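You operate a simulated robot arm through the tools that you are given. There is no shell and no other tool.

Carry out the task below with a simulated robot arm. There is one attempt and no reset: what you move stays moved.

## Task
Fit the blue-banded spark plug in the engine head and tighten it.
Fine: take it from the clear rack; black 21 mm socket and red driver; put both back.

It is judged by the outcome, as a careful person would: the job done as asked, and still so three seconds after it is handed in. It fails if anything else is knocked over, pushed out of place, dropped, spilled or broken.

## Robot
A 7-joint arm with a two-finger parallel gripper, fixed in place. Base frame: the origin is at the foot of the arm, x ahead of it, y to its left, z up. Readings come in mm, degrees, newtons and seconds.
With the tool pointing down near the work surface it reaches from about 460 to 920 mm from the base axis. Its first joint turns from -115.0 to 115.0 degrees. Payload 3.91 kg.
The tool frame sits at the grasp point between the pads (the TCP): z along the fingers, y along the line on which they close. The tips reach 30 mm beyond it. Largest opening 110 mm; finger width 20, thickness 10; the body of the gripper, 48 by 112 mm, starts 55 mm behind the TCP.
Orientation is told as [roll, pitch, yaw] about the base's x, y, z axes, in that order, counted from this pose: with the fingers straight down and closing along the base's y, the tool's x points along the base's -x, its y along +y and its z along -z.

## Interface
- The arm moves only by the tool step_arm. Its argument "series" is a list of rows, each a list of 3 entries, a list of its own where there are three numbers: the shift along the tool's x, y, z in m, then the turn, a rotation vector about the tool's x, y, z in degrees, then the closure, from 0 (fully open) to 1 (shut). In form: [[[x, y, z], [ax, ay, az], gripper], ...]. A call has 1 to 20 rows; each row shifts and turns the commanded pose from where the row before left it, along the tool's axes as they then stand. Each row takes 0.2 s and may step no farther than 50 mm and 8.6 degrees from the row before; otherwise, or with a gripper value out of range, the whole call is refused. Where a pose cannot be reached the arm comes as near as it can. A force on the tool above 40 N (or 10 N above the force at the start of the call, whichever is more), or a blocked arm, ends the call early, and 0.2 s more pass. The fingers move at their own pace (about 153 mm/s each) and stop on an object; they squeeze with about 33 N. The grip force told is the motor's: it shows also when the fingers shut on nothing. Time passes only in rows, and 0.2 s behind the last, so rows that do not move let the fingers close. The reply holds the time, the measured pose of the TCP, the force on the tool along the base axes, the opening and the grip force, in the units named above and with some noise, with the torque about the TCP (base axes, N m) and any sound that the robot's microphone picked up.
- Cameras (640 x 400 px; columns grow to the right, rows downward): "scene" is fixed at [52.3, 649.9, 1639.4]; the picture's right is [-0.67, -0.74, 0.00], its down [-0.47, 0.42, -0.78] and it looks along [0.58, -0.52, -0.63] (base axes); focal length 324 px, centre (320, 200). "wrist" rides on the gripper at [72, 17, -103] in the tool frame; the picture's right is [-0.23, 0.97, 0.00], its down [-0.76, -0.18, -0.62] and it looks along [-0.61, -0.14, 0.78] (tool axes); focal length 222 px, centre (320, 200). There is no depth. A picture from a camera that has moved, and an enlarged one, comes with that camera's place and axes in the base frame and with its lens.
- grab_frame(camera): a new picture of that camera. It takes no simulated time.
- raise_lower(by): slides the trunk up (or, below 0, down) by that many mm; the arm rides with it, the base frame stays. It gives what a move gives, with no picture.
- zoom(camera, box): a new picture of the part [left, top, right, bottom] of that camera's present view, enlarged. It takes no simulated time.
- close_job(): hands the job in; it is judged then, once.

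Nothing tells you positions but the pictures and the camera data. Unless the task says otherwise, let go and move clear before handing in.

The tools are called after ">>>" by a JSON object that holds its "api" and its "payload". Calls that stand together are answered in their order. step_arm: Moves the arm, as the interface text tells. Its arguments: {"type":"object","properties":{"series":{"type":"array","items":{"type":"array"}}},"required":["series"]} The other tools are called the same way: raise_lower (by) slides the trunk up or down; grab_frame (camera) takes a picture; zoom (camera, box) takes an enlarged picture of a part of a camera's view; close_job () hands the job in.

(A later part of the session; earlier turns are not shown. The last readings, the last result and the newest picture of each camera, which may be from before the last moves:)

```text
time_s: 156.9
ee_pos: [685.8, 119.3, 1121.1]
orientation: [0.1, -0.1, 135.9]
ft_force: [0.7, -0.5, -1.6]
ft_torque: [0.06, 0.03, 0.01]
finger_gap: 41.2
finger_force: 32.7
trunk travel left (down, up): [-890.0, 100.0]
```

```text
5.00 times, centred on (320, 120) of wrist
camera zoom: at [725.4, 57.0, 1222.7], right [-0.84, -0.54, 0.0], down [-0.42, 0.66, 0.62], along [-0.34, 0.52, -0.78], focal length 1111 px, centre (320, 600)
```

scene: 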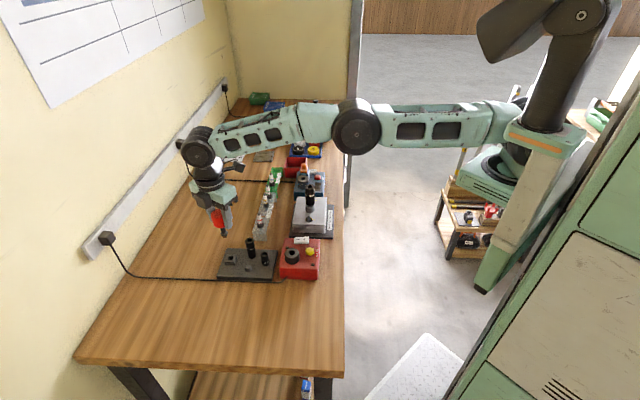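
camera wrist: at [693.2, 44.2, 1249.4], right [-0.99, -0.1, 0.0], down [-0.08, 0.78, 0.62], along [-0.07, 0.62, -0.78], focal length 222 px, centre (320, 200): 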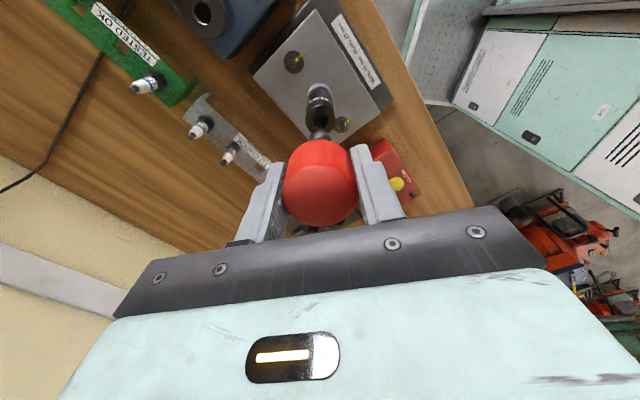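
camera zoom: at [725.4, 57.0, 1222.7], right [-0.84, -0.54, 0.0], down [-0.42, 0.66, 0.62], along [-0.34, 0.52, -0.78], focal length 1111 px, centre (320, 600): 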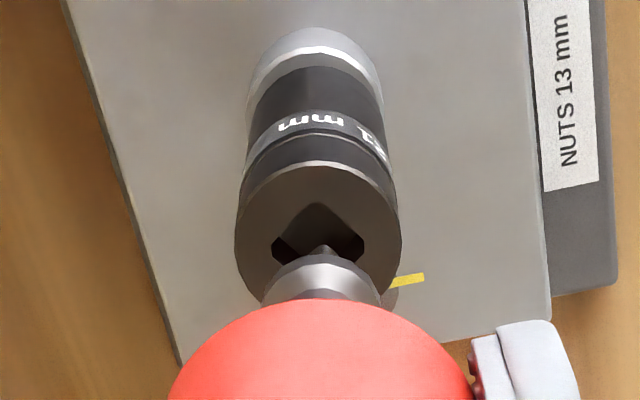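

Measuring by face widths instead, the original 145° was right, so I'm turning back 9°.

>>> {"api": "step_arm", "payload": {"series": [[[0, 0, 0], [0, 0, -4.5], 1], [[0, 0, 0], [0, 0, -4.5], 1], [[0, 0, 0], [0, 0, 0], 1], [[0, 0, 0], [0, 0, 0], 1]]}}

>>> {"api": "zoom", "payload": {"camera": "scene", "box": [308, 175, 316, 180]}}

>>> {"api": "zoom", "payload": {"camera": "wrist", "box": [280, 80, 360, 160]}}

```text
time_s: 157.9
ee_pos: [684.9, 118.7, 1120.8]
orientation: [0.2, -0.2, 145.0]
ft_force: [0.3, -0.3, -1.5]
ft_torque: [-0.01, 0.05, 0.0]
finger_gap: 41.3
finger_force: 32.9
trunk travel left (down, up): [-890.0, 100.0]
```

```text
16.00 times, centred on (312, 178) of scene
camera zoom: at [52.3, 649.9, 1639.4], right [-0.67, -0.74, 0.0], down [-0.47, 0.42, -0.78], along [0.58, -0.52, -0.63], focal length 5183 px, centre (448, 560)
```

zoom: 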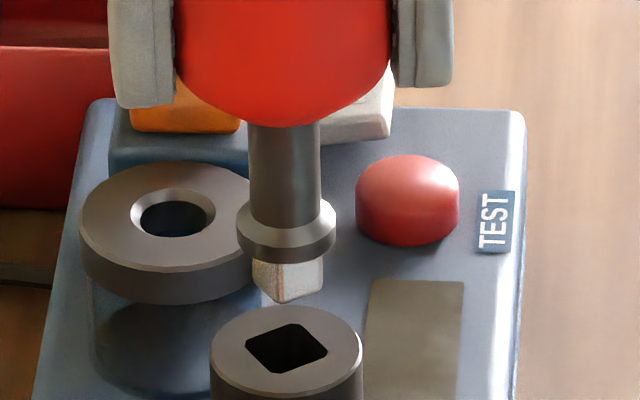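

```text
5.00 times, centred on (320, 120) of wrist
camera zoom: at [734.7, 64.0, 1222.3], right [-0.74, -0.67, 0.0], down [-0.52, 0.58, 0.62], along [-0.42, 0.46, -0.78], focal length 1111 px, centre (320, 600)
```

zoom: 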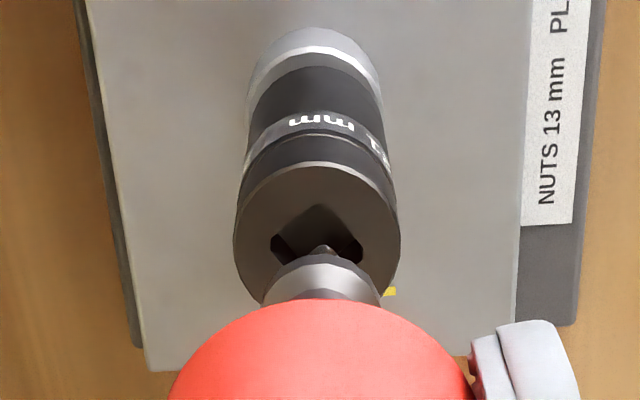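

Driver and socket are now square to each other within about 3°. I'll make a small lateral correction, turn 2° clockwise, and descend until just above the socket.

>>> {"api": "step_arm", "payload": {"series": [[[0.0002, -0.0008, 0], [0, 0, 2], 1], [[0, 0, 0.007], [0, 0, 0], 1], [[0, 0, 0.006], [0, 0, 0], 1], [[0, 0, 0], [0, 0, 0], 1], [[0, 0, 0], [0, 0, 0], 1]]}}

>>> {"api": "zoom", "payload": {"camera": "scene", "box": [308, 178, 316, 183]}}

>>> {"api": "zoom", "payload": {"camera": "wrist", "box": [280, 80, 360, 160]}}

```text
time_s: 159.1
ee_pos: [686.8, 120.8, 1108.1]
orientation: [0.1, 0.0, 142.9]
ft_force: [0.3, -0.5, -2.1]
ft_torque: [0.04, 0.0, 0.02]
finger_gap: 41.2
finger_force: 32.8
trunk travel left (down, up): [-890.0, 100.0]
```

```text
16.00 times, centred on (312, 180) of scene
camera zoom: at [52.3, 649.9, 1639.4], right [-0.67, -0.74, 0.0], down [-0.47, 0.42, -0.78], along [0.58, -0.52, -0.63], focal length 5183 px, centre (448, 512)
```

zoom: 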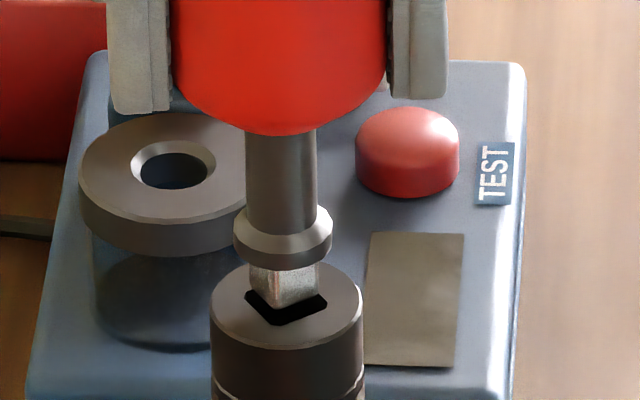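

```text
5.00 times, centred on (320, 120) of wrist
camera zoom: at [733.1, 63.0, 1209.4], right [-0.77, -0.64, 0.0], down [-0.5, 0.6, 0.62], along [-0.4, 0.48, -0.78], focal length 1111 px, centre (320, 600)
```

zoom: 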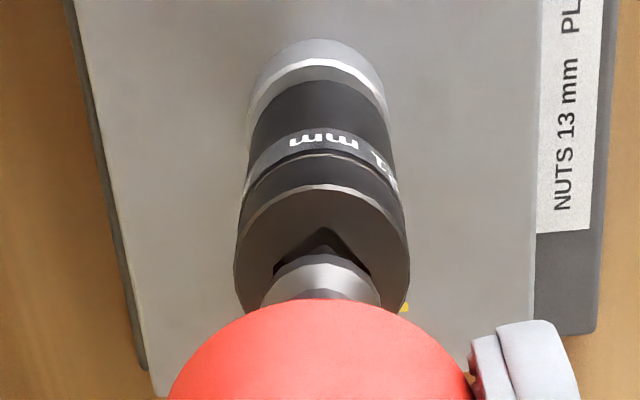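

Nearly there. Lowering gently to see whether the square drops in.

>>> {"api": "step_arm", "payload": {"series": [[[0, 0, 0.002], [0, 0, 0], 1], [[0, 0, 0.002], [0, 0, 0], 1], [[0, 0, 0], [0, 0, 0], 1]]}}

>>> {"api": "step_arm", "payload": {"series": [[[0, 0, 0.001], [0, 0, 0], 1], [[0, 0, 0.001], [0, 0, 0], 1], [[0, 0, 0], [0, 0, 0], 1]]}}

>>> {"api": "zoom", "payload": {"camera": "scene", "box": [308, 178, 316, 183]}}

>>> {"api": "zoom", "payload": {"camera": "wrist", "box": [280, 80, 360, 160]}}

```text
time_s: 159.9
ee_pos: [687.7, 120.9, 1103.9]
orientation: [0.0, -0.1, 143.0]
ft_force: [-0.3, 0.5, -1.9]
ft_torque: [0.01, 0.01, 0.0]
finger_gap: 41.0
finger_force: 33.3
trunk travel left (down, up): [-890.0, 100.0]
```

```text
time_s: 160.7
ee_pos: [686.3, 119.4, 1102.6]
orientation: [0.2, -0.1, 143.0]
ft_force: [0.7, 0.0, -1.5]
ft_torque: [-0.02, 0.02, 0.02]
finger_gap: 40.8
finger_force: 33.5
trunk travel left (down, up): [-890.0, 100.0]
```

```text
16.00 times, centred on (312, 180) of scene
camera zoom: at [52.3, 649.9, 1639.4], right [-0.67, -0.74, 0.0], down [-0.47, 0.42, -0.78], along [0.58, -0.52, -0.63], focal length 5183 px, centre (448, 512)
```

zoom: 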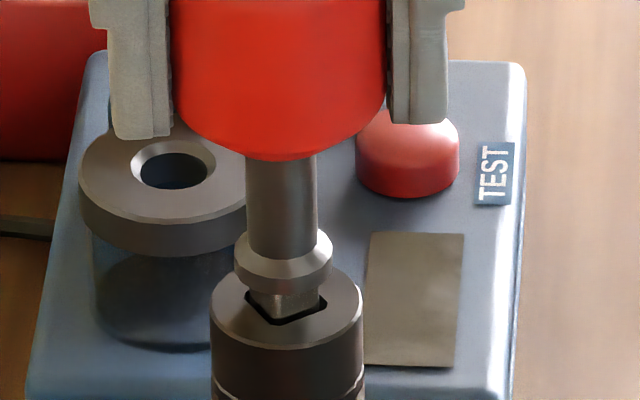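

```text
5.00 times, centred on (320, 120) of wrist
camera zoom: at [733.1, 63.1, 1203.6], right [-0.77, -0.64, 0.0], down [-0.5, 0.6, 0.62], along [-0.4, 0.48, -0.78], focal length 1111 px, centre (320, 600)
```

zoom: 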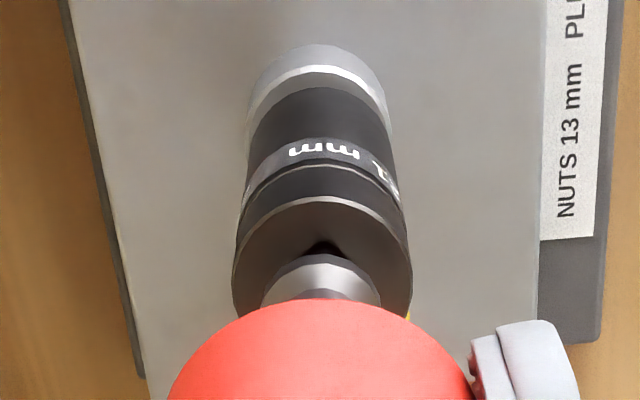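

The square is entering the socket with no contact force. Continuing down.

>>> {"api": "step_arm", "payload": {"series": [[[0, 0, 0.001], [0, 0, 0], 1], [[0, 0, 0.001], [0, 0, 0], 1], [[0, 0, 0.001], [0, 0, 0], 1], [[0, 0, 0], [0, 0, 0], 1]]}}

>>> {"api": "step_arm", "payload": {"series": [[[0, 0, 0.001], [0, 0, 0], 1], [[0, 0, 0.001], [0, 0, 0], 1], [[0, 0, 0.001], [0, 0, 0], 1], [[0, 0, 0], [0, 0, 0], 1]]}}

>>> {"api": "zoom", "payload": {"camera": "scene", "box": [308, 178, 316, 183]}}

```text
time_s: 161.7
ee_pos: [687.4, 119.5, 1099.8]
orientation: [0.1, -0.1, 143.0]
ft_force: [0.2, 0.5, -1.4]
ft_torque: [0.02, -0.02, -0.01]
finger_gap: 41.2
finger_force: 33.4
trunk travel left (down, up): [-890.0, 100.0]
```

```text
time_s: 162.7
ee_pos: [685.6, 118.8, 1096.5]
orientation: [0.1, -0.1, 142.9]
ft_force: [-0.1, -0.3, -0.9]
ft_torque: [-0.01, 0.0, 0.01]
finger_gap: 41.0
finger_force: 32.8
trunk travel left (down, up): [-890.0, 100.0]
```

```text
16.00 times, centred on (312, 180) of scene
camera zoom: at [52.3, 649.9, 1639.4], right [-0.67, -0.74, 0.0], down [-0.47, 0.42, -0.78], along [0.58, -0.52, -0.63], focal length 5183 px, centre (448, 512)
```

zoom: 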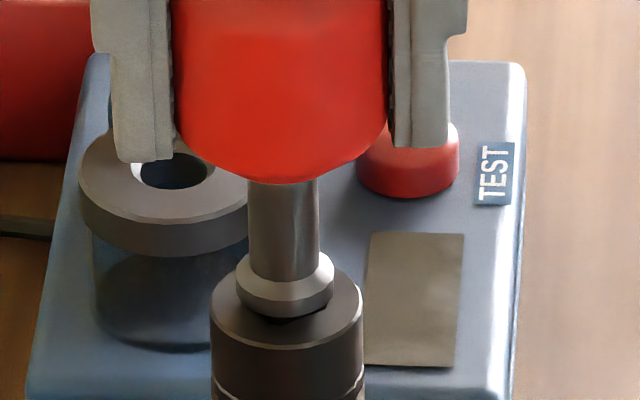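

>>> {"api": "step_arm", "payload": {"series": [[[0, 0, 0.001], [0, 0, 0], 1], [[0, 0, 0.0005], [0, 0, 0], 1], [[0, 0, 0], [0, 0, 0], 1]]}}

>>> {"api": "step_arm", "payload": {"series": [[[0, 0, 0.0005], [0, 0, 0], 1], [[0, 0, 0.0005], [0, 0, 0], 1], [[0, 0, 0], [0, 0, 0], 1]]}}

>>> {"api": "step_arm", "payload": {"series": [[[0, 0, 0.0005], [0, 0, 0], 1], [[0, 0, 0.0005], [0, 0, 0], 1], [[0, 0, 0], [0, 0, 0], 1]]}}

>>> {"api": "zoom", "payload": {"camera": "scene", "box": [308, 178, 316, 183]}}

```text
time_s: 163.5
ee_pos: [686.9, 119.1, 1094.3]
orientation: [0.1, 0.0, 142.9]
ft_force: [0.4, 0.6, -1.7]
ft_torque: [0.0, -0.01, -0.02]
finger_gap: 41.2
finger_force: 33.7
trunk travel left (down, up): [-890.0, 100.0]
```

```text
time_s: 164.3
ee_pos: [685.5, 119.4, 1092.9]
orientation: [0.0, -0.2, 142.9]
ft_force: [0.0, -0.8, -0.8]
ft_torque: [0.03, 0.0, 0.0]
finger_gap: 40.8
finger_force: 32.9
trunk travel left (down, up): [-890.0, 100.0]
```

```text
time_s: 165.1
ee_pos: [686.5, 121.0, 1094.3]
orientation: [-0.1, -0.1, 143.1]
ft_force: [0.6, -0.5, 9.0]
ft_torque: [-0.06, -0.06, 0.04]
finger_gap: 41.3
finger_force: 33.0
trunk travel left (down, up): [-890.0, 100.0]
```

```text
16.00 times, centred on (312, 180) of scene
camera zoom: at [52.3, 649.9, 1639.4], right [-0.67, -0.74, 0.0], down [-0.47, 0.42, -0.78], along [0.58, -0.52, -0.63], focal length 5183 px, centre (448, 512)
```

zoom: 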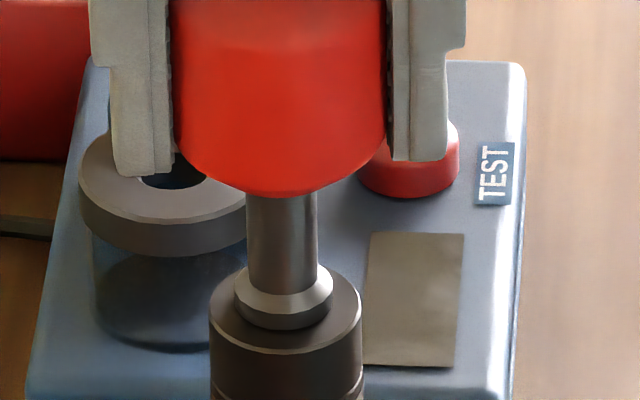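

The driver is fully seated in the socket with about 9 N and no side load. Turning clockwise now.

>>> {"api": "step_arm", "payload": {"series": [[[0, 0, 0], [0, 0, 7.5], 1], [[0, 0, 0], [0, 0, 7.5], 1], [[0, 0, 0], [0, 0, 7.5], 1], [[0, 0, 0], [0, 0, 7.5], 1], [[0, 0, 0], [0, 0, 0], 1]]}}

>>> {"api": "step_arm", "payload": {"series": [[[0, 0, 0], [0, 0, 7.5], 1], [[0, 0, 0], [0, 0, 7.5], 1], [[0, 0, 0], [0, 0, 7.5], 1], [[0, 0, 0], [0, 0, 7.5], 1], [[0, 0, 0], [0, 0, 7.5], 1], [[0, 0, 0], [0, 0, 7.5], 1], [[0, 0, 0], [0, 0, 7.5], 1], [[0, 0, 0], [0, 0, 7.5], 1], [[0, 0, 0], [0, 0, 0], 1]]}}

>>> {"api": "zoom", "payload": {"camera": "scene", "box": [295, 165, 331, 212]}}

```text
time_s: 166.3
ee_pos: [685.8, 120.7, 1094.1]
orientation: [0.1, -0.1, 112.9]
ft_force: [0.5, 1.5, 12.0]
ft_torque: [0.07, -0.02, 0.0]
finger_gap: 40.9
finger_force: 32.6
trunk travel left (down, up): [-890.0, 100.0]
```

```text
time_s: 168.3
ee_pos: [686.7, 119.1, 1092.2]
orientation: [0.2, 0.2, 52.8]
ft_force: [-1.0, 1.5, -0.3]
ft_torque: [0.13, 0.07, -0.01]
finger_gap: 41.1
finger_force: 33.3
trunk travel left (down, up): [-890.0, 100.0]
```

```text
8.51 times, centred on (313, 188) of scene
camera zoom: at [52.3, 649.9, 1639.4], right [-0.67, -0.74, 0.0], down [-0.47, 0.42, -0.78], along [0.58, -0.52, -0.63], focal length 2757 px, centre (380, 298)
```

zoom: 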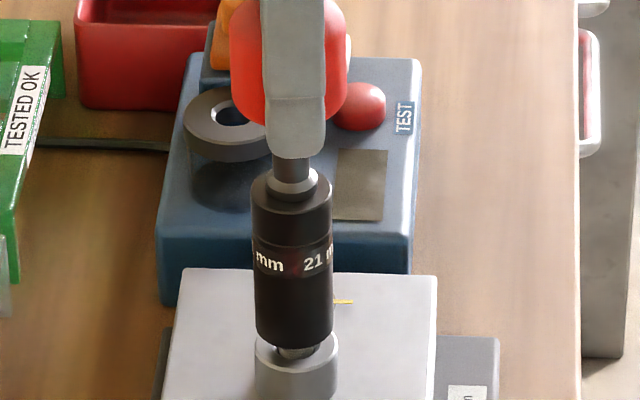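

The upward force fell from 12 N to nearly zero at the same commanded height, so the plug is advancing. I'll follow it down and keep turning.

>>> {"api": "step_arm", "payload": {"series": [[[0, 0, 0.0005], [0, 0, 0], 1], [[0, 0, 0.0003], [0, 0, 0], 1], [[0, 0, 0], [0, 0, 0], 1]]}}

>>> {"api": "step_arm", "payload": {"series": [[[0, 0, 0.0001], [0, 0, 7.5], 1], [[0, 0, 0], [0, 0, 7.5], 1], [[0, 0, 0], [0, 0, 7.5], 1], [[0, 0, 0], [0, 0, 7.5], 1], [[0, 0, 0.0001], [0, 0, 7.5], 1], [[0, 0, 0], [0, 0, 7.5], 1], [[0, 0, 0], [0, 0, 7.5], 1], [[0, 0, 0], [0, 0, 7.5], 1], [[0, 0, 0], [0, 0, 0], 1]]}}

>>> {"api": "zoom", "payload": {"camera": "scene", "box": [300, 178, 326, 212]}}

```text
time_s: 169.1
ee_pos: [686.2, 119.1, 1092.5]
orientation: [0.1, 0.1, 52.9]
ft_force: [0.5, -0.5, 1.1]
ft_torque: [-0.06, 0.03, 0.0]
finger_gap: 41.0
finger_force: 33.2
trunk travel left (down, up): [-890.0, 100.0]
```

```text
time_s: 171.1
ee_pos: [686.4, 120.4, 1090.7]
orientation: [-0.1, 0.1, -7.2]
ft_force: [0.0, 0.3, -1.4]
ft_torque: [0.0, 0.01, 0.0]
finger_gap: 41.0
finger_force: 33.7
trunk travel left (down, up): [-890.0, 100.0]
```

```text
11.76 times, centred on (313, 195) of scene
camera zoom: at [52.3, 649.9, 1639.4], right [-0.67, -0.74, 0.0], down [-0.47, 0.42, -0.78], along [0.58, -0.52, -0.63], focal length 3811 px, centre (402, 259)
```

zoom: 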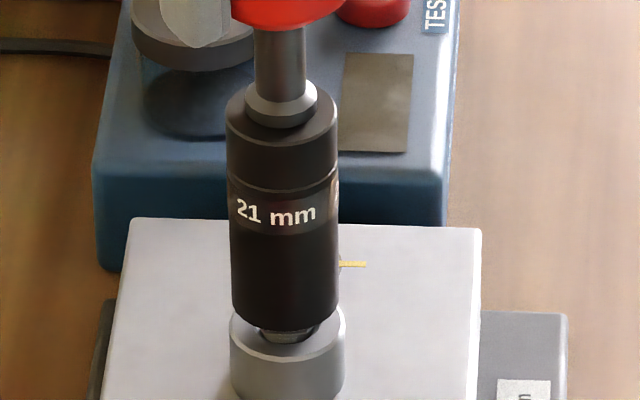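

The socket is visibly lower. I'll feed down until there's light contact and continue.

>>> {"api": "step_arm", "payload": {"series": [[[0, 0, 0.0005], [0, 0, 0], 1], [[0, 0, 0.0005], [0, 0, 0], 1], [[0, 0, 0], [0, 0, 0], 1]]}}

>>> {"api": "step_arm", "payload": {"series": [[[0, 0, 0.0005], [0, 0, 0], 1], [[0, 0, 0], [0, 0, 0], 1]]}}

```text
time_s: 171.9
ee_pos: [686.0, 119.8, 1091.5]
orientation: [0.0, 0.2, -7.1]
ft_force: [-1.4, -0.4, -0.3]
ft_torque: [0.05, 0.03, 0.0]
finger_gap: 41.2
finger_force: 32.9
trunk travel left (down, up): [-890.0, 100.0]
```

```text
time_s: 172.5
ee_pos: [686.0, 119.5, 1091.1]
orientation: [-0.1, 0.0, -7.1]
ft_force: [0.1, 0.4, 2.2]
ft_torque: [0.06, 0.02, 0.0]
finger_gap: 41.0
finger_force: 33.3
trunk travel left (down, up): [-890.0, 100.0]
```

>>> {"api": "step_arm", "payload": {"series": [[[0, 0, 0.0002], [0, 0, 7.5], 1], [[0, 0, 0], [0, 0, 7.5], 1], [[0, 0, 0], [0, 0, 7.5], 1], [[0, 0, 0.0002], [0, 0, 7.5], 1], [[0, 0, 0], [0, 0, 7.5], 1], [[0, 0, 0], [0, 0, 7.5], 1], [[0, 0, 0.0001], [0, 0, 7.5], 1], [[0, 0, 0], [0, 0, 7.5], 1], [[0, 0, 0], [0, 0, 0], 1]]}}

>>> {"api": "step_arm", "payload": {"series": [[[0, 0, 0.0002], [0, 0, 7.5], 1], [[0, 0, 0], [0, 0, 7.5], 1], [[0, 0, 0], [0, 0, 7.5], 1], [[0, 0, 0], [0, 0, 7.5], 1], [[0, 0, 0], [0, 0, 7.5], 1], [[0, 0, 0], [0, 0, 7.5], 1], [[0, 0, 0], [0, 0, 7.5], 1], [[0, 0, 0], [0, 0, 7.5], 1], [[0, 0, 0], [0, 0, 0], 1]]}}

>>> {"api": "zoom", "payload": {"camera": "scene", "box": [300, 178, 326, 212]}}

```text
time_s: 174.5
ee_pos: [685.1, 121.1, 1090.5]
orientation: [-0.2, 0.2, -67.0]
ft_force: [-0.3, 0.1, -1.0]
ft_torque: [-0.02, 0.04, 0.01]
finger_gap: 41.4
finger_force: 32.9
trunk travel left (down, up): [-890.0, 100.0]
```

```text
time_s: 176.5
ee_pos: [686.3, 119.3, 1088.4]
orientation: [-0.2, 0.0, -127.2]
ft_force: [0.0, 1.2, -2.5]
ft_torque: [-0.02, 0.01, 0.03]
finger_gap: 41.1
finger_force: 33.4
trunk travel left (down, up): [-890.0, 100.0]
```

```text
11.76 times, centred on (313, 195) of scene
camera zoom: at [52.3, 649.9, 1639.4], right [-0.67, -0.74, 0.0], down [-0.47, 0.42, -0.78], along [0.58, -0.52, -0.63], focal length 3811 px, centre (402, 259)
```

zoom: 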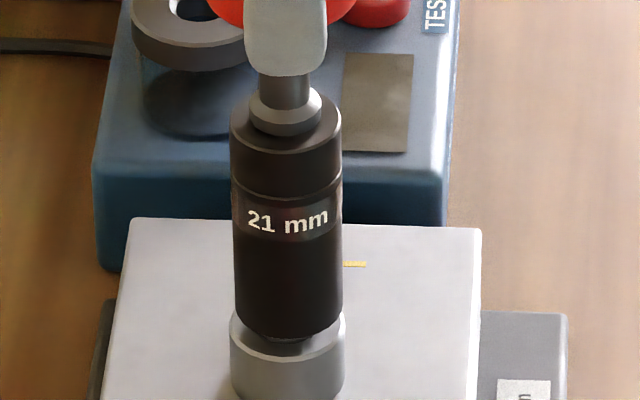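

The plug is clearly screwing in, with the socket much closer to the boss. Following it down further.

>>> {"api": "step_arm", "payload": {"series": [[[0, 0, 0.0007], [0, 0, 0], 1], [[0, 0, 0.0007], [0, 0, 0], 1], [[0, 0, 0], [0, 0, 0], 1]]}}

>>> {"api": "step_arm", "payload": {"series": [[[0, 0, 0.0005], [0, 0, 0], 1], [[0, 0, 0], [0, 0, 0], 1]]}}

```text
time_s: 177.3
ee_pos: [685.9, 119.4, 1087.8]
orientation: [0.0, -0.1, -127.1]
ft_force: [-1.2, -0.2, 5.3]
ft_torque: [-0.12, 0.08, 0.01]
finger_gap: 41.2
finger_force: 32.9
trunk travel left (down, up): [-890.0, 100.0]
```

```text
time_s: 177.9
ee_pos: [686.8, 119.9, 1088.2]
orientation: [-0.2, -0.1, -126.9]
ft_force: [-1.5, 0.7, 10.1]
ft_torque: [-0.03, 0.15, 0.02]
finger_gap: 41.0
finger_force: 33.1
trunk travel left (down, up): [-890.0, 100.0]
```

>>> {"api": "step_arm", "payload": {"series": [[[0, 0, 0], [0, 0, 7.5], 1], [[0, 0, 0], [0, 0, 7.5], 1], [[0, 0, 0], [0, 0, 7.5], 1], [[0, 0, 0], [0, 0, 7.5], 1], [[0, 0, 0], [0, 0, 7.5], 1], [[0, 0, 0], [0, 0, 7.5], 1], [[0, 0, 0], [0, 0, 7.5], 1], [[0, 0, 0], [0, 0, 7.5], 1], [[0, 0, 0], [0, 0, 0], 1]]}}

>>> {"api": "zoom", "payload": {"camera": "scene", "box": [300, 178, 326, 212]}}

>>> {"api": "grab_frame", "payload": {"camera": "scene"}}

```text
time_s: 179.9
ee_pos: [685.8, 119.5, 1088.4]
orientation: [-0.1, -0.2, 172.8]
ft_force: [-0.7, 0.5, 10.3]
ft_torque: [0.04, 0.08, 0.54]
finger_gap: 40.8
finger_force: 33.0
trunk travel left (down, up): [-890.0, 100.0]
```

```text
11.76 times, centred on (313, 195) of scene
camera zoom: at [52.3, 649.9, 1639.4], right [-0.67, -0.74, 0.0], down [-0.47, 0.42, -0.78], along [0.58, -0.52, -0.63], focal length 3811 px, centre (402, 259)
```

zoom: 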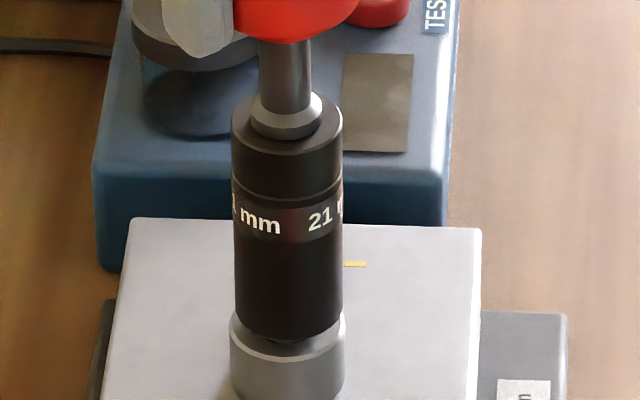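

```text
taken
```

scene: 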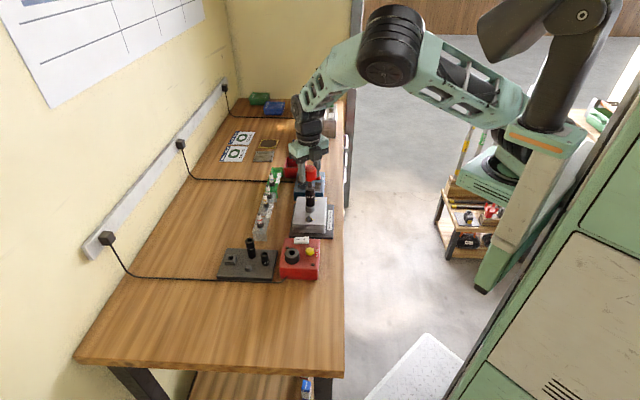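

There's now real resistance, 0.54 N·m about the axis, so it's beginning to tighten. A little more before the wrist limit.

>>> {"api": "step_arm", "payload": {"series": [[[0, 0, 0], [0, 0, 4], 1], [[0, 0, 0], [0, 0, 4], 1], [[0, 0, 0], [0, 0, 0], 1]]}}

>>> {"api": "zoom", "payload": {"camera": "scene", "box": [300, 178, 326, 212]}}

```text
time_s: 180.7
ee_pos: [686.4, 117.9, 1088.2]
orientation: [0.2, -0.2, 164.9]
ft_force: [-3.1, -1.9, 10.4]
ft_torque: [-0.08, 0.16, 0.63]
finger_gap: 41.3
finger_force: 33.5
trunk travel left (down, up): [-890.0, 100.0]
```

```text
11.76 times, centred on (313, 195) of scene
camera zoom: at [52.3, 649.9, 1639.4], right [-0.67, -0.74, 0.0], down [-0.47, 0.42, -0.78], along [0.58, -0.52, -0.63], focal length 3811 px, centre (402, 259)
```

zoom: 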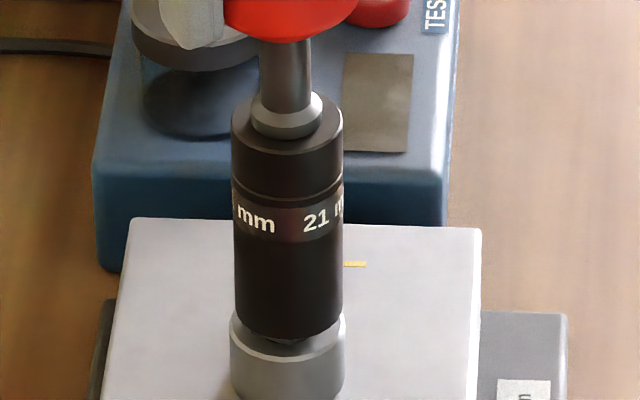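

Torque is building. I'll release the handle, wind back with the fingers open around it, and take another bite.

>>> {"api": "step_arm", "payload": {"series": [[[0, 0, -0.0005], [0, 0, 0], 1], [[0, 0, 0], [0, 0, 0], 0.5], [[0, 0, 0], [0, 0, 0], 0.45], [[0, 0, 0], [0, 0, 0], 0.45]]}}

>>> {"api": "zoom", "payload": {"camera": "scene", "box": [290, 150, 340, 212]}}

>>> {"api": "zoom", "payload": {"camera": "wrist", "box": [220, 90, 420, 250]}}

```text
time_s: 181.7
ee_pos: [686.5, 120.4, 1089.0]
orientation: [0.2, -0.1, 165.1]
ft_force: [-0.3, -0.5, 0.1]
ft_torque: [0.02, 0.02, -0.01]
finger_gap: 60.8
finger_force: 0.0
trunk travel left (down, up): [-890.0, 100.0]
```

```text
6.45 times, centred on (315, 181) of scene
camera zoom: at [52.3, 649.9, 1639.4], right [-0.67, -0.74, 0.0], down [-0.47, 0.42, -0.78], along [0.58, -0.52, -0.63], focal length 2090 px, centre (352, 323)
```

zoom: 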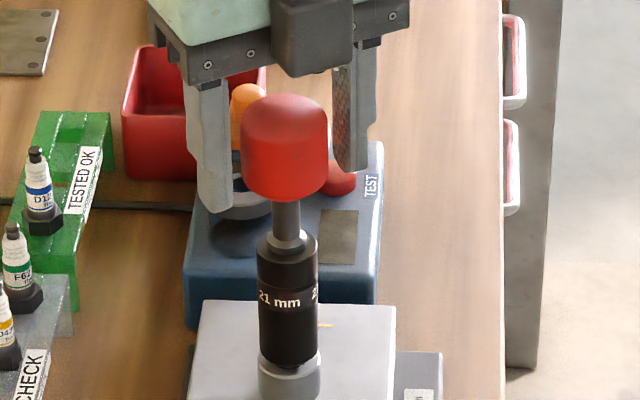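

```text
2.50 times, centred on (320, 170) of wrist
camera zoom: at [751.6, 85.1, 1189.9], right [-0.47, -0.88, 0.0], down [-0.69, 0.37, 0.63], along [-0.55, 0.29, -0.78], focal length 555 px, centre (320, 275)
```

zoom: 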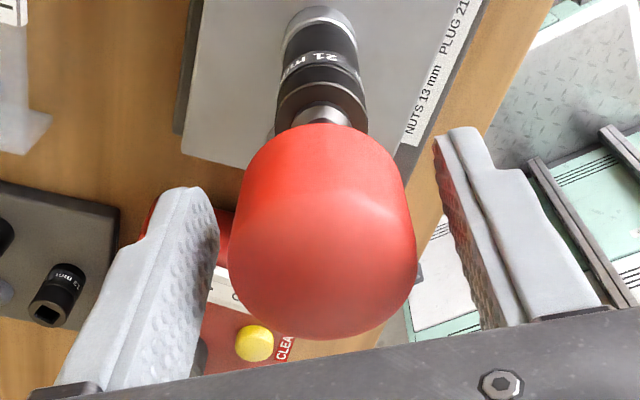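

>>> {"api": "step_arm", "payload": {"series": [[[0, 0, 0], [0, 0, -8], 0.45], [[0, 0, 0], [0, 0, -8], 0.45], [[0, 0, 0], [0, 0, -8], 0.45], [[0, 0, 0], [0, 0, -8], 0.45], [[0, 0, 0], [0, 0, -8], 0.45], [[0, 0, 0], [0, 0, -8], 0.45], [[0, 0, 0], [0, 0, -8], 0.45], [[0, 0, 0], [0, 0, -8], 0.45], [[0, 0, 0], [0, 0, -8], 0.45], [[0, 0, 0], [0, 0, -8], 0.45], [[0, 0, 0], [0, 0, -8], 0.45], [[0, 0, 0], [0, 0, -8], 0.45], [[0, 0, 0], [0, 0, -8], 0.45], [[0, 0, 0], [0, 0, -8], 0.45], [[0, 0, 0], [0, 0, -8], 0.45], [[0, 0, 0], [0, 0, -8], 0.45], [[0, 0, 0], [0, 0, -8], 0.45], [[0, 0, 0], [0, 0, -8], 0.45], [[0, 0, 0], [0, 0, 0], 0.45]]}}

>>> {"api": "zoom", "payload": {"camera": "wrist", "box": [220, 90, 420, 250]}}

>>> {"api": "zoom", "payload": {"camera": "scene", "box": [300, 178, 326, 212]}}

```text
time_s: 185.7
ee_pos: [685.4, 119.4, 1089.6]
orientation: [-0.1, 0.1, -50.9]
ft_force: [-0.7, 0.4, 0.0]
ft_torque: [0.0, 0.01, 0.01]
finger_gap: 60.5
finger_force: 0.0
trunk travel left (down, up): [-890.0, 100.0]
```

```text
2.50 times, centred on (320, 170) of wrist
camera zoom: at [652.9, 187.1, 1189.9], right [0.9, 0.44, 0.0], down [0.34, -0.7, 0.62], along [0.27, -0.56, -0.78], focal length 555 px, centre (320, 275)
```

zoom: 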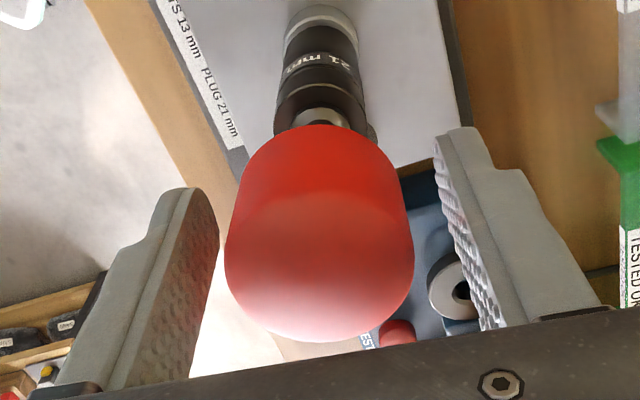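

```text
11.76 times, centred on (313, 195) of scene
camera zoom: at [52.3, 649.9, 1639.4], right [-0.67, -0.74, 0.0], down [-0.47, 0.42, -0.78], along [0.58, -0.52, -0.63], focal length 3811 px, centre (402, 259)
```

zoom: 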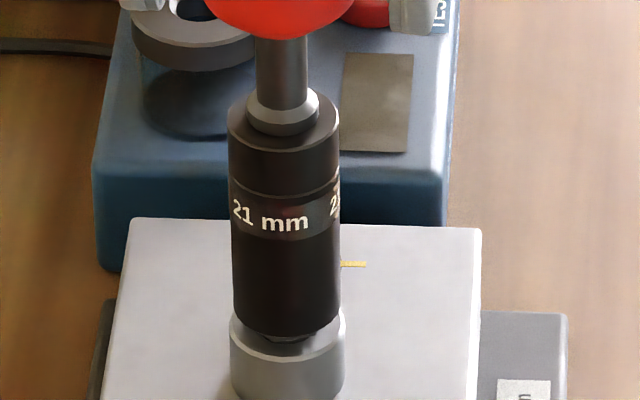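

Gripping again and taking another clockwise bite, watching torque and height.

>>> {"api": "step_arm", "payload": {"series": [[[0, 0, 0], [0, 0, 0], 0.6], [[0, 0, 0], [0, 0, 0], 1], [[0, 0, 0], [0, 0, 0], 1], [[0, 0, 0.0005], [0, 0, 0], 1], [[0, 0, 0], [0, 0, 0], 1]]}}

>>> {"api": "step_arm", "payload": {"series": [[[0, 0, 0], [0, 0, 7.5], 1], [[0, 0, 0], [0, 0, 7.5], 1], [[0, 0, 0], [0, 0, 7.5], 1], [[0, 0, 0], [0, 0, 7.5], 1], [[0, 0, 0], [0, 0, 0], 1]]}}

>>> {"api": "step_arm", "payload": {"series": [[[0, 0, 0], [0, 0, 7.5], 1], [[0, 0, 0], [0, 0, 7.5], 1], [[0, 0, 0], [0, 0, 7.5], 1], [[0, 0, 0], [0, 0, 7.5], 1], [[0, 0, 0], [0, 0, 0], 1]]}}

>>> {"api": "zoom", "payload": {"camera": "scene", "box": [300, 178, 326, 212]}}

```text
time_s: 186.9
ee_pos: [685.2, 119.9, 1088.6]
orientation: [0.0, 0.1, -51.0]
ft_force: [-0.1, 0.7, 3.2]
ft_torque: [0.01, 0.02, 0.0]
finger_gap: 40.8
finger_force: 33.4
trunk travel left (down, up): [-890.0, 100.0]
```

```text
time_s: 188.1
ee_pos: [685.7, 119.9, 1087.0]
orientation: [-0.2, 0.0, -81.1]
ft_force: [0.3, 0.2, 4.6]
ft_torque: [0.04, -0.05, -0.02]
finger_gap: 40.8
finger_force: 32.7
trunk travel left (down, up): [-890.0, 100.0]
```

```text
time_s: 189.3
ee_pos: [688.1, 119.7, 1087.7]
orientation: [-0.1, -0.1, -111.1]
ft_force: [-0.3, 0.7, 0.0]
ft_torque: [0.03, 0.01, 0.01]
finger_gap: 40.7
finger_force: 32.7
trunk travel left (down, up): [-890.0, 100.0]
```

```text
11.76 times, centred on (313, 195) of scene
camera zoom: at [52.3, 649.9, 1639.4], right [-0.67, -0.74, 0.0], down [-0.47, 0.42, -0.78], along [0.58, -0.52, -0.63], focal length 3811 px, centre (402, 259)
```

zoom: 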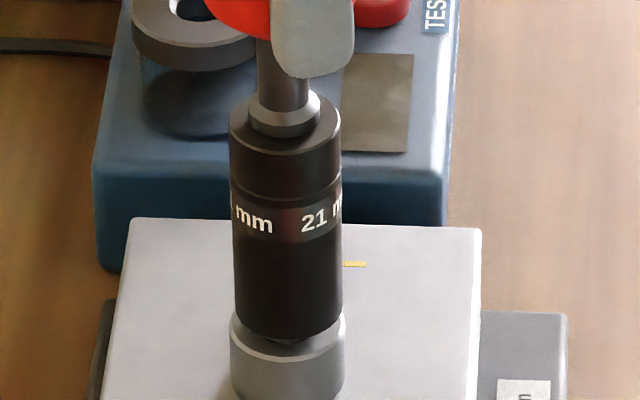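

>>> {"api": "step_arm", "payload": {"series": [[[0, 0, 0.0003], [0, 0, 7.5], 1], [[0, 0, 0], [0, 0, 7.5], 1], [[0, 0, 0], [0, 0, 7.5], 1], [[0, 0, 0], [0, 0, 7.5], 1], [[0, 0, 0], [0, 0, 0], 1]]}}

>>> {"api": "step_arm", "payload": {"series": [[[0, 0, 0], [0, 0, 7.5], 1], [[0, 0, 0], [0, 0, 7.5], 1], [[0, 0, 0], [0, 0, 7.5], 1], [[0, 0, 0], [0, 0, 0], 1]]}}

>>> {"api": "zoom", "payload": {"camera": "scene", "box": [300, 178, 326, 212]}}

```text
time_s: 190.5
ee_pos: [686.1, 119.5, 1086.5]
orientation: [0.0, -0.1, -141.2]
ft_force: [-0.2, 1.7, 4.1]
ft_torque: [0.0, 0.0, 0.59]
finger_gap: 40.9
finger_force: 32.9
trunk travel left (down, up): [-890.0, 100.0]
```

```text
time_s: 191.5
ee_pos: [685.7, 119.8, 1087.7]
orientation: [0.0, -0.1, -163.6]
ft_force: [0.3, 0.2, 3.9]
ft_torque: [0.04, -0.06, 0.6]
finger_gap: 40.7
finger_force: 32.9
trunk travel left (down, up): [-890.0, 100.0]
```

```text
11.76 times, centred on (313, 195) of scene
camera zoom: at [52.3, 649.9, 1639.4], right [-0.67, -0.74, 0.0], down [-0.47, 0.42, -0.78], along [0.58, -0.52, -0.63], focal length 3811 px, centre (402, 259)
```

zoom: 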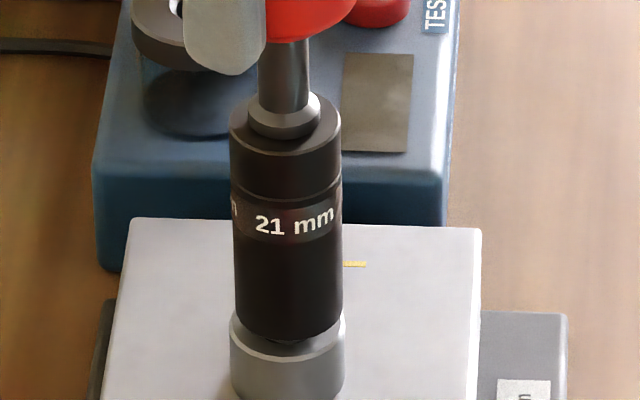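

It's turning with a steady 0.6 N·m thread torque and advancing. Finishing this stroke.

>>> {"api": "step_arm", "payload": {"series": [[[0, 0, 0.0002], [0, 0, 7.5], 1], [[0, 0, 0], [0, 0, 7.5], 1], [[0, 0, 0], [0, 0, 7.5], 1], [[0, 0, 0], [0, 0, 7.5], 1], [[0, 0, 0], [0, 0, 0], 1]]}}

>>> {"api": "step_arm", "payload": {"series": [[[0, 0, -0.0003], [0, 0, 0], 1], [[0, 0, 0], [0, 0, 0], 0.6], [[0, 0, 0], [0, 0, 0], 0.45], [[0, 0, 0], [0, 0, 0], 0.45]]}}

>>> {"api": "zoom", "payload": {"camera": "scene", "box": [300, 178, 326, 212]}}

```text
time_s: 192.7
ee_pos: [687.2, 119.7, 1088.9]
orientation: [0.0, -0.2, 166.4]
ft_force: [-0.4, -1.0, 8.1]
ft_torque: [-0.08, -0.04, 0.6]
finger_gap: 40.9
finger_force: 33.2
trunk travel left (down, up): [-890.0, 100.0]
```

```text
time_s: 193.7
ee_pos: [685.5, 120.1, 1087.2]
orientation: [0.0, -0.2, 166.4]
ft_force: [0.5, -0.9, 0.5]
ft_torque: [-0.01, 0.01, 0.01]
finger_gap: 60.3
finger_force: 0.0
trunk travel left (down, up): [-890.0, 100.0]
```

```text
11.76 times, centred on (313, 195) of scene
camera zoom: at [52.3, 649.9, 1639.4], right [-0.67, -0.74, 0.0], down [-0.47, 0.42, -0.78], along [0.58, -0.52, -0.63], focal length 3811 px, centre (402, 259)
```

zoom: 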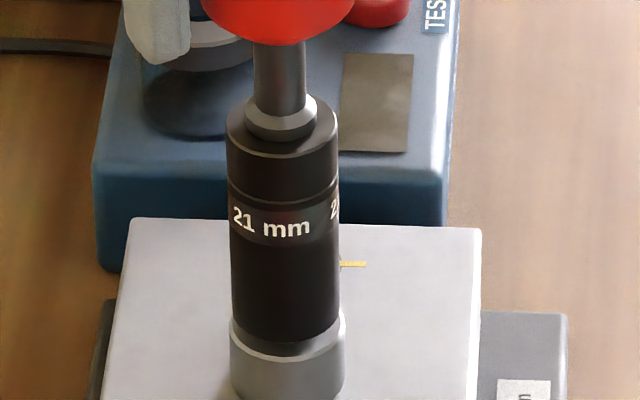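

Good progress, with the socket almost down to the boss. Winding back for another full stroke.

>>> {"api": "step_arm", "payload": {"series": [[[0, 0, 0], [0, 0, -8.4], 0.45], [[0, 0, 0], [0, 0, -8.4], 0.45], [[0, 0, 0], [0, 0, -8.4], 0.45], [[0, 0, 0], [0, 0, -8.4], 0.45], [[0, 0, 0], [0, 0, -8.4], 0.45], [[0, 0, 0], [0, 0, -8.4], 0.45], [[0, 0, 0], [0, 0, -8.4], 0.45], [[0, 0, 0], [0, 0, -8.4], 0.45], [[0, 0, 0], [0, 0, -8.4], 0.45], [[0, 0, 0], [0, 0, -8.4], 0.45], [[0, 0, 0], [0, 0, -8.4], 0.45], [[0, 0, 0], [0, 0, -8.4], 0.45], [[0, 0, 0], [0, 0, -8.4], 0.45], [[0, 0, 0], [0, 0, -8.4], 0.45], [[0, 0, 0], [0, 0, -8.4], 0.45], [[0, 0, 0], [0, 0, -8.4], 0.45], [[0, 0, 0], [0, 0, -8.4], 0.45], [[0, 0, 0], [0, 0, -8.4], 0.45], [[0, 0, 0], [0, 0, -8.4], 0.45], [[0, 0, 0], [0, 0, -8.4], 0.45]]}}

>>> {"api": "step_arm", "payload": {"series": [[[0, 0, 0], [0, 0, -8.4], 0.45], [[0, 0, 0], [0, 0, -8.4], 0.45], [[0, 0, 0], [0, 0, -8.4], 0.45], [[0, 0, 0], [0, 0, -8.4], 0.45], [[0, 0, 0], [0, 0, -8.4], 0.45], [[0, 0, 0], [0, 0, -8.4], 0.45], [[0, 0, 0], [0, 0, -8.4], 0.45], [[0, 0, 0], [0, 0, -8.4], 0.45], [[0, 0, 0], [0, 0, -8.4], 0.45], [[0, 0, 0], [0, 0, -8.4], 0.45], [[0, 0, 0], [0, 0, -8.4], 0.45], [[0, 0, 0], [0, 0, -8.4], 0.45], [[0, 0, 0], [0, 0, -8.4], 0.45], [[0, 0, 0], [0, 0, -8.4], 0.45], [[0, 0, 0], [0, 0, -8.4], 0.45], [[0, 0, 0], [0, 0, -8.4], 0.45], [[0, 0, 0], [0, 0, -8.4], 0.45], [[0, 0, 0], [0, 0, -8.4], 0.45], [[0, 0, 0], [0, 0, -8.4], 0.45]]}}

>>> {"api": "zoom", "payload": {"camera": "wrist", "box": [220, 90, 420, 250]}}

>>> {"api": "zoom", "payload": {"camera": "scene", "box": [300, 178, 326, 212]}}

```text
time_s: 197.9
ee_pos: [685.8, 120.7, 1087.0]
orientation: [-0.1, 0.1, -25.4]
ft_force: [0.7, 0.3, 0.0]
ft_torque: [-0.02, 0.02, 0.01]
finger_gap: 60.4
finger_force: 0.1
trunk travel left (down, up): [-890.0, 100.0]
```

```text
time_s: 201.9
ee_pos: [687.2, 120.1, 1088.0]
orientation: [0.2, -0.1, 134.2]
ft_force: [0.9, -0.5, 0.1]
ft_torque: [0.01, 0.0, -0.03]
finger_gap: 60.5
finger_force: 0.1
trunk travel left (down, up): [-890.0, 100.0]
```

```text
2.50 times, centred on (320, 170) of wrist
camera zoom: at [724.0, 56.4, 1189.5], right [-0.86, -0.52, 0.0], down [-0.4, 0.67, 0.62], along [-0.32, 0.53, -0.78], focal length 555 px, centre (320, 275)
```

zoom: 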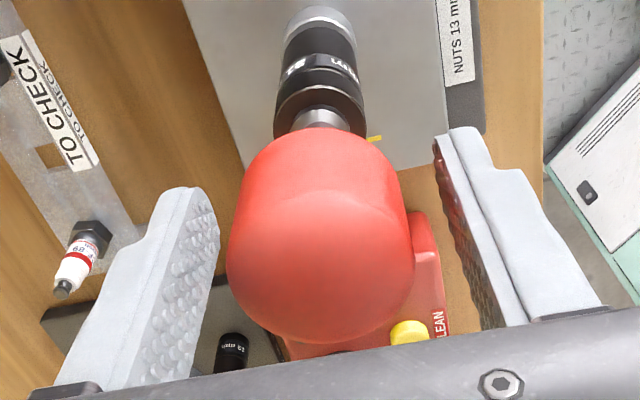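

```text
11.76 times, centred on (313, 195) of scene
camera zoom: at [52.3, 649.9, 1639.4], right [-0.67, -0.74, 0.0], down [-0.47, 0.42, -0.78], along [0.58, -0.52, -0.63], focal length 3811 px, centre (402, 259)
```

zoom: 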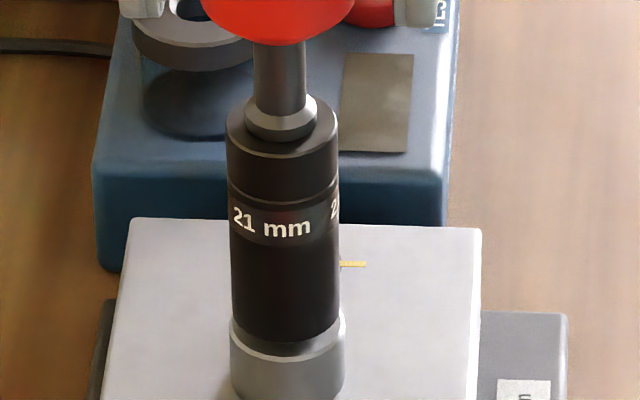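

>>> {"api": "step_arm", "payload": {"series": [[[0, 0, 0], [0, 0, 0], 0.6], [[0, 0, 0], [0, 0, 0], 1], [[0, 0, 0], [0, 0, 0], 1], [[0, 0, 0.0003], [0, 0, 0], 1], [[0, 0, 0], [0, 0, 7.5], 1], [[0, 0, 0], [0, 0, 7.5], 1], [[0, 0, 0.0001], [0, 0, 7.5], 1], [[0, 0, 0], [0, 0, 7.5], 1], [[0, 0, 0], [0, 0, 7.5], 1], [[0, 0, 0.0001], [0, 0, 7.5], 1], [[0, 0, 0], [0, 0, 7.5], 1], [[0, 0, 0], [0, 0, 7.5], 1], [[0, 0, 0], [0, 0, 0], 1]]}}

>>> {"api": "step_arm", "payload": {"series": [[[0, 0, 0.0001], [0, 0, 7.5], 1], [[0, 0, 0], [0, 0, 7.5], 1], [[0, 0, 0], [0, 0, 7.5], 1], [[0, 0, 0.0001], [0, 0, 7.5], 1], [[0, 0, 0], [0, 0, 7.5], 1], [[0, 0, 0], [0, 0, 7.5], 1], [[0, 0, 0.0001], [0, 0, 7.5], 1], [[0, 0, 0], [0, 0, 7.5], 1], [[0, 0, 0], [0, 0, 0], 1]]}}

>>> {"api": "step_arm", "payload": {"series": [[[0, 0, 0.0001], [0, 0, 7.5], 1], [[0, 0, 0], [0, 0, 7.5], 1], [[0, 0, 0], [0, 0, 7.5], 1], [[0, 0, 0.0001], [0, 0, 7.5], 1], [[0, 0, 0], [0, 0, 7.5], 1], [[0, 0, 0], [0, 0, 7.5], 1], [[0, 0, 0.0001], [0, 0, 7.5], 1], [[0, 0, 0], [0, 0, 7.5], 1], [[0, 0, 0], [0, 0, 0], 1]]}}

>>> {"api": "zoom", "payload": {"camera": "scene", "box": [300, 178, 326, 212]}}

```text
time_s: 204.7
ee_pos: [686.0, 120.5, 1087.8]
orientation: [0.1, 0.0, 74.0]
ft_force: [-0.7, 0.1, 8.4]
ft_torque: [0.01, 0.07, 0.59]
finger_gap: 41.4
finger_force: 33.0
trunk travel left (down, up): [-890.0, 100.0]
```

```text
time_s: 206.7
ee_pos: [686.7, 120.7, 1088.8]
orientation: [0.0, 0.0, 14.0]
ft_force: [0.4, 0.1, 22.0]
ft_torque: [-0.01, -0.09, 0.58]
finger_gap: 40.8
finger_force: 33.7
trunk travel left (down, up): [-890.0, 100.0]
```

```text
time_s: 208.7
ee_pos: [685.7, 119.4, 1087.4]
orientation: [-0.1, 0.1, -46.1]
ft_force: [0.4, -0.6, 23.8]
ft_torque: [-0.01, -0.04, 0.62]
finger_gap: 40.9
finger_force: 32.9
trunk travel left (down, up): [-890.0, 100.0]
```

```text
11.76 times, centred on (313, 195) of scene
camera zoom: at [52.3, 649.9, 1639.4], right [-0.67, -0.74, 0.0], down [-0.47, 0.42, -0.78], along [0.58, -0.52, -0.63], focal length 3811 px, centre (402, 259)
```

zoom: 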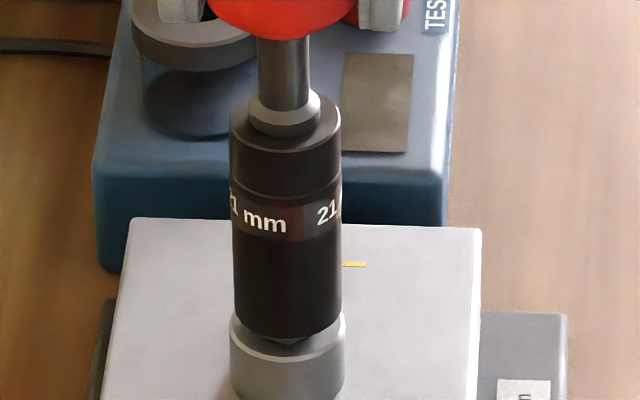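

The downward force is building without advance, and the handle seems to slip at about 0.6 N·m. I'll release and inspect the rest state.

>>> {"api": "step_arm", "payload": {"series": [[[0, 0, -0.0008], [0, 0, 0], 1], [[0, 0, 0], [0, 0, 0], 1]]}}

>>> {"api": "zoom", "payload": {"camera": "scene", "box": [300, 178, 326, 212]}}

>>> {"api": "step_arm", "payload": {"series": [[[0, 0, 0], [0, 0, 0], 0.6], [[0, 0, 0], [0, 0, 0], 0.45], [[0, 0, 0], [0, 0, 0], 0.45]]}}

>>> {"api": "zoom", "payload": {"camera": "scene", "box": [300, 178, 326, 212]}}

>>> {"api": "zoom", "payload": {"camera": "scene", "box": [306, 194, 320, 210]}}

```text
time_s: 209.3
ee_pos: [685.1, 119.7, 1086.8]
orientation: [-0.1, 0.1, -46.0]
ft_force: [0.1, -1.1, 17.4]
ft_torque: [-0.08, -0.05, 0.58]
finger_gap: 41.0
finger_force: 33.0
trunk travel left (down, up): [-890.0, 100.0]
```

```text
11.76 times, centred on (313, 195) of scene
camera zoom: at [52.3, 649.9, 1639.4], right [-0.67, -0.74, 0.0], down [-0.47, 0.42, -0.78], along [0.58, -0.52, -0.63], focal length 3811 px, centre (402, 259)
```

zoom: 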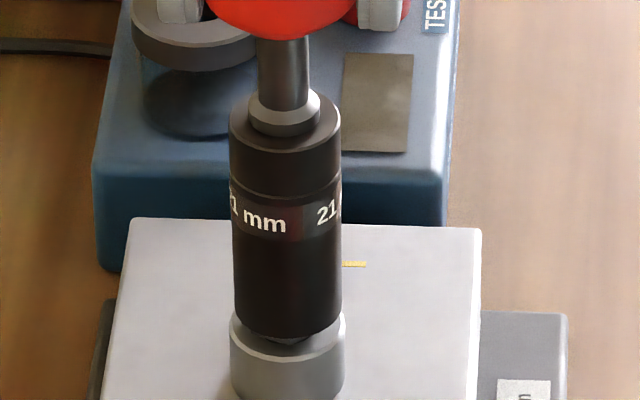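

```text
time_s: 210.1
ee_pos: [686.2, 119.3, 1086.8]
orientation: [-0.3, 0.1, -46.0]
ft_force: [0.0, -0.6, 0.3]
ft_torque: [0.0, 0.01, -0.02]
finger_gap: 60.5
finger_force: 0.1
trunk travel left (down, up): [-890.0, 100.0]
```

```text
11.76 times, centred on (313, 195) of scene
camera zoom: at [52.3, 649.9, 1639.4], right [-0.67, -0.74, 0.0], down [-0.47, 0.42, -0.78], along [0.58, -0.52, -0.63], focal length 3811 px, centre (402, 259)
```

zoom: 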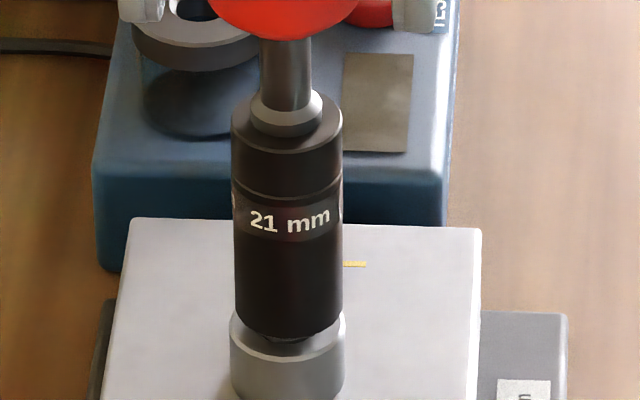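

```text
16.00 times, centred on (313, 202) of scene
camera zoom: at [52.3, 649.9, 1639.4], right [-0.67, -0.74, 0.0], down [-0.47, 0.42, -0.78], along [0.58, -0.52, -0.63], focal length 5183 px, centre (432, 168)
```

zoom: 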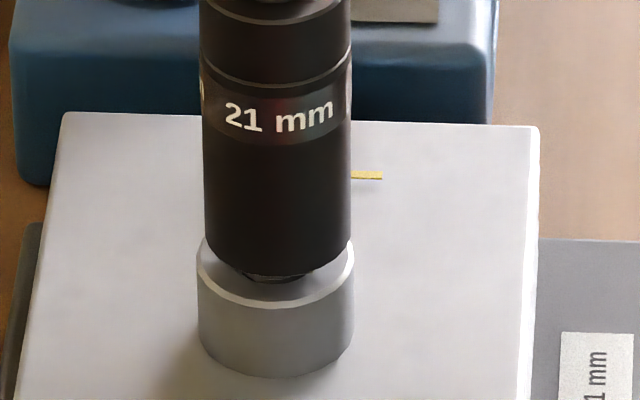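

The picture is ambiguous, since the socket seems to ride up and down relative to the hex. I'll regrip the handle and lift the driver out to inspect the socket and plug.

>>> {"api": "step_arm", "payload": {"series": [[[0, 0, 0], [0, 0, 0], 0.6], [[0, 0, 0], [0, 0, 0], 1], [[0, 0, 0], [0, 0, 0], 1], [[0, 0, -0.005], [0, 0, 0], 1], [[0, 0, -0.01], [0, 0, 0], 1], [[0, 0, -0.02], [0, 0, 0], 1], [[0, 0, 0], [0, 0, 0], 1]]}}

>>> {"api": "zoom", "payload": {"camera": "scene", "box": [295, 165, 331, 212]}}

>>> {"api": "zoom", "payload": {"camera": "scene", "box": [306, 194, 320, 210]}}

```text
time_s: 211.7
ee_pos: [686.2, 119.3, 1122.6]
orientation: [-0.1, 0.2, -45.8]
ft_force: [-0.7, 0.4, -1.3]
ft_torque: [0.02, 0.01, 0.01]
finger_gap: 40.6
finger_force: 33.0
trunk travel left (down, up): [-890.0, 100.0]
```

```text
8.51 times, centred on (313, 188) of scene
camera zoom: at [52.3, 649.9, 1639.4], right [-0.67, -0.74, 0.0], down [-0.47, 0.42, -0.78], along [0.58, -0.52, -0.63], focal length 2757 px, centre (380, 298)
```

zoom: 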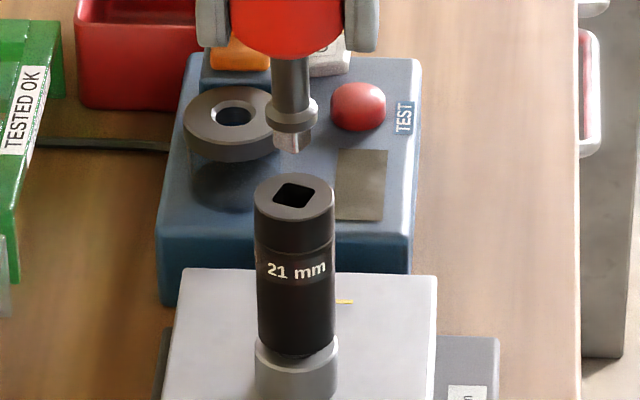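

```text
16.00 times, centred on (313, 202) of scene
camera zoom: at [52.3, 649.9, 1639.4], right [-0.67, -0.74, 0.0], down [-0.47, 0.42, -0.78], along [0.58, -0.52, -0.63], focal length 5183 px, centre (432, 168)
```

zoom: 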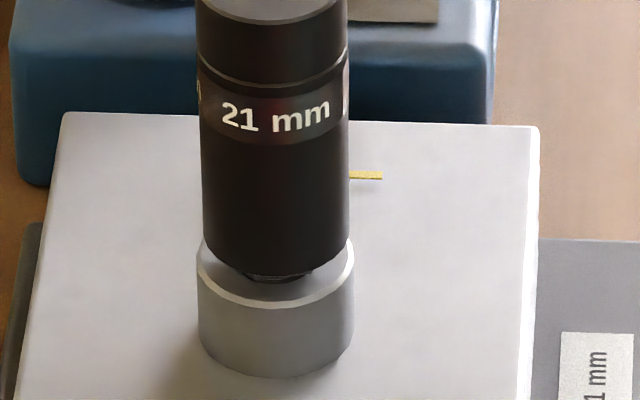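

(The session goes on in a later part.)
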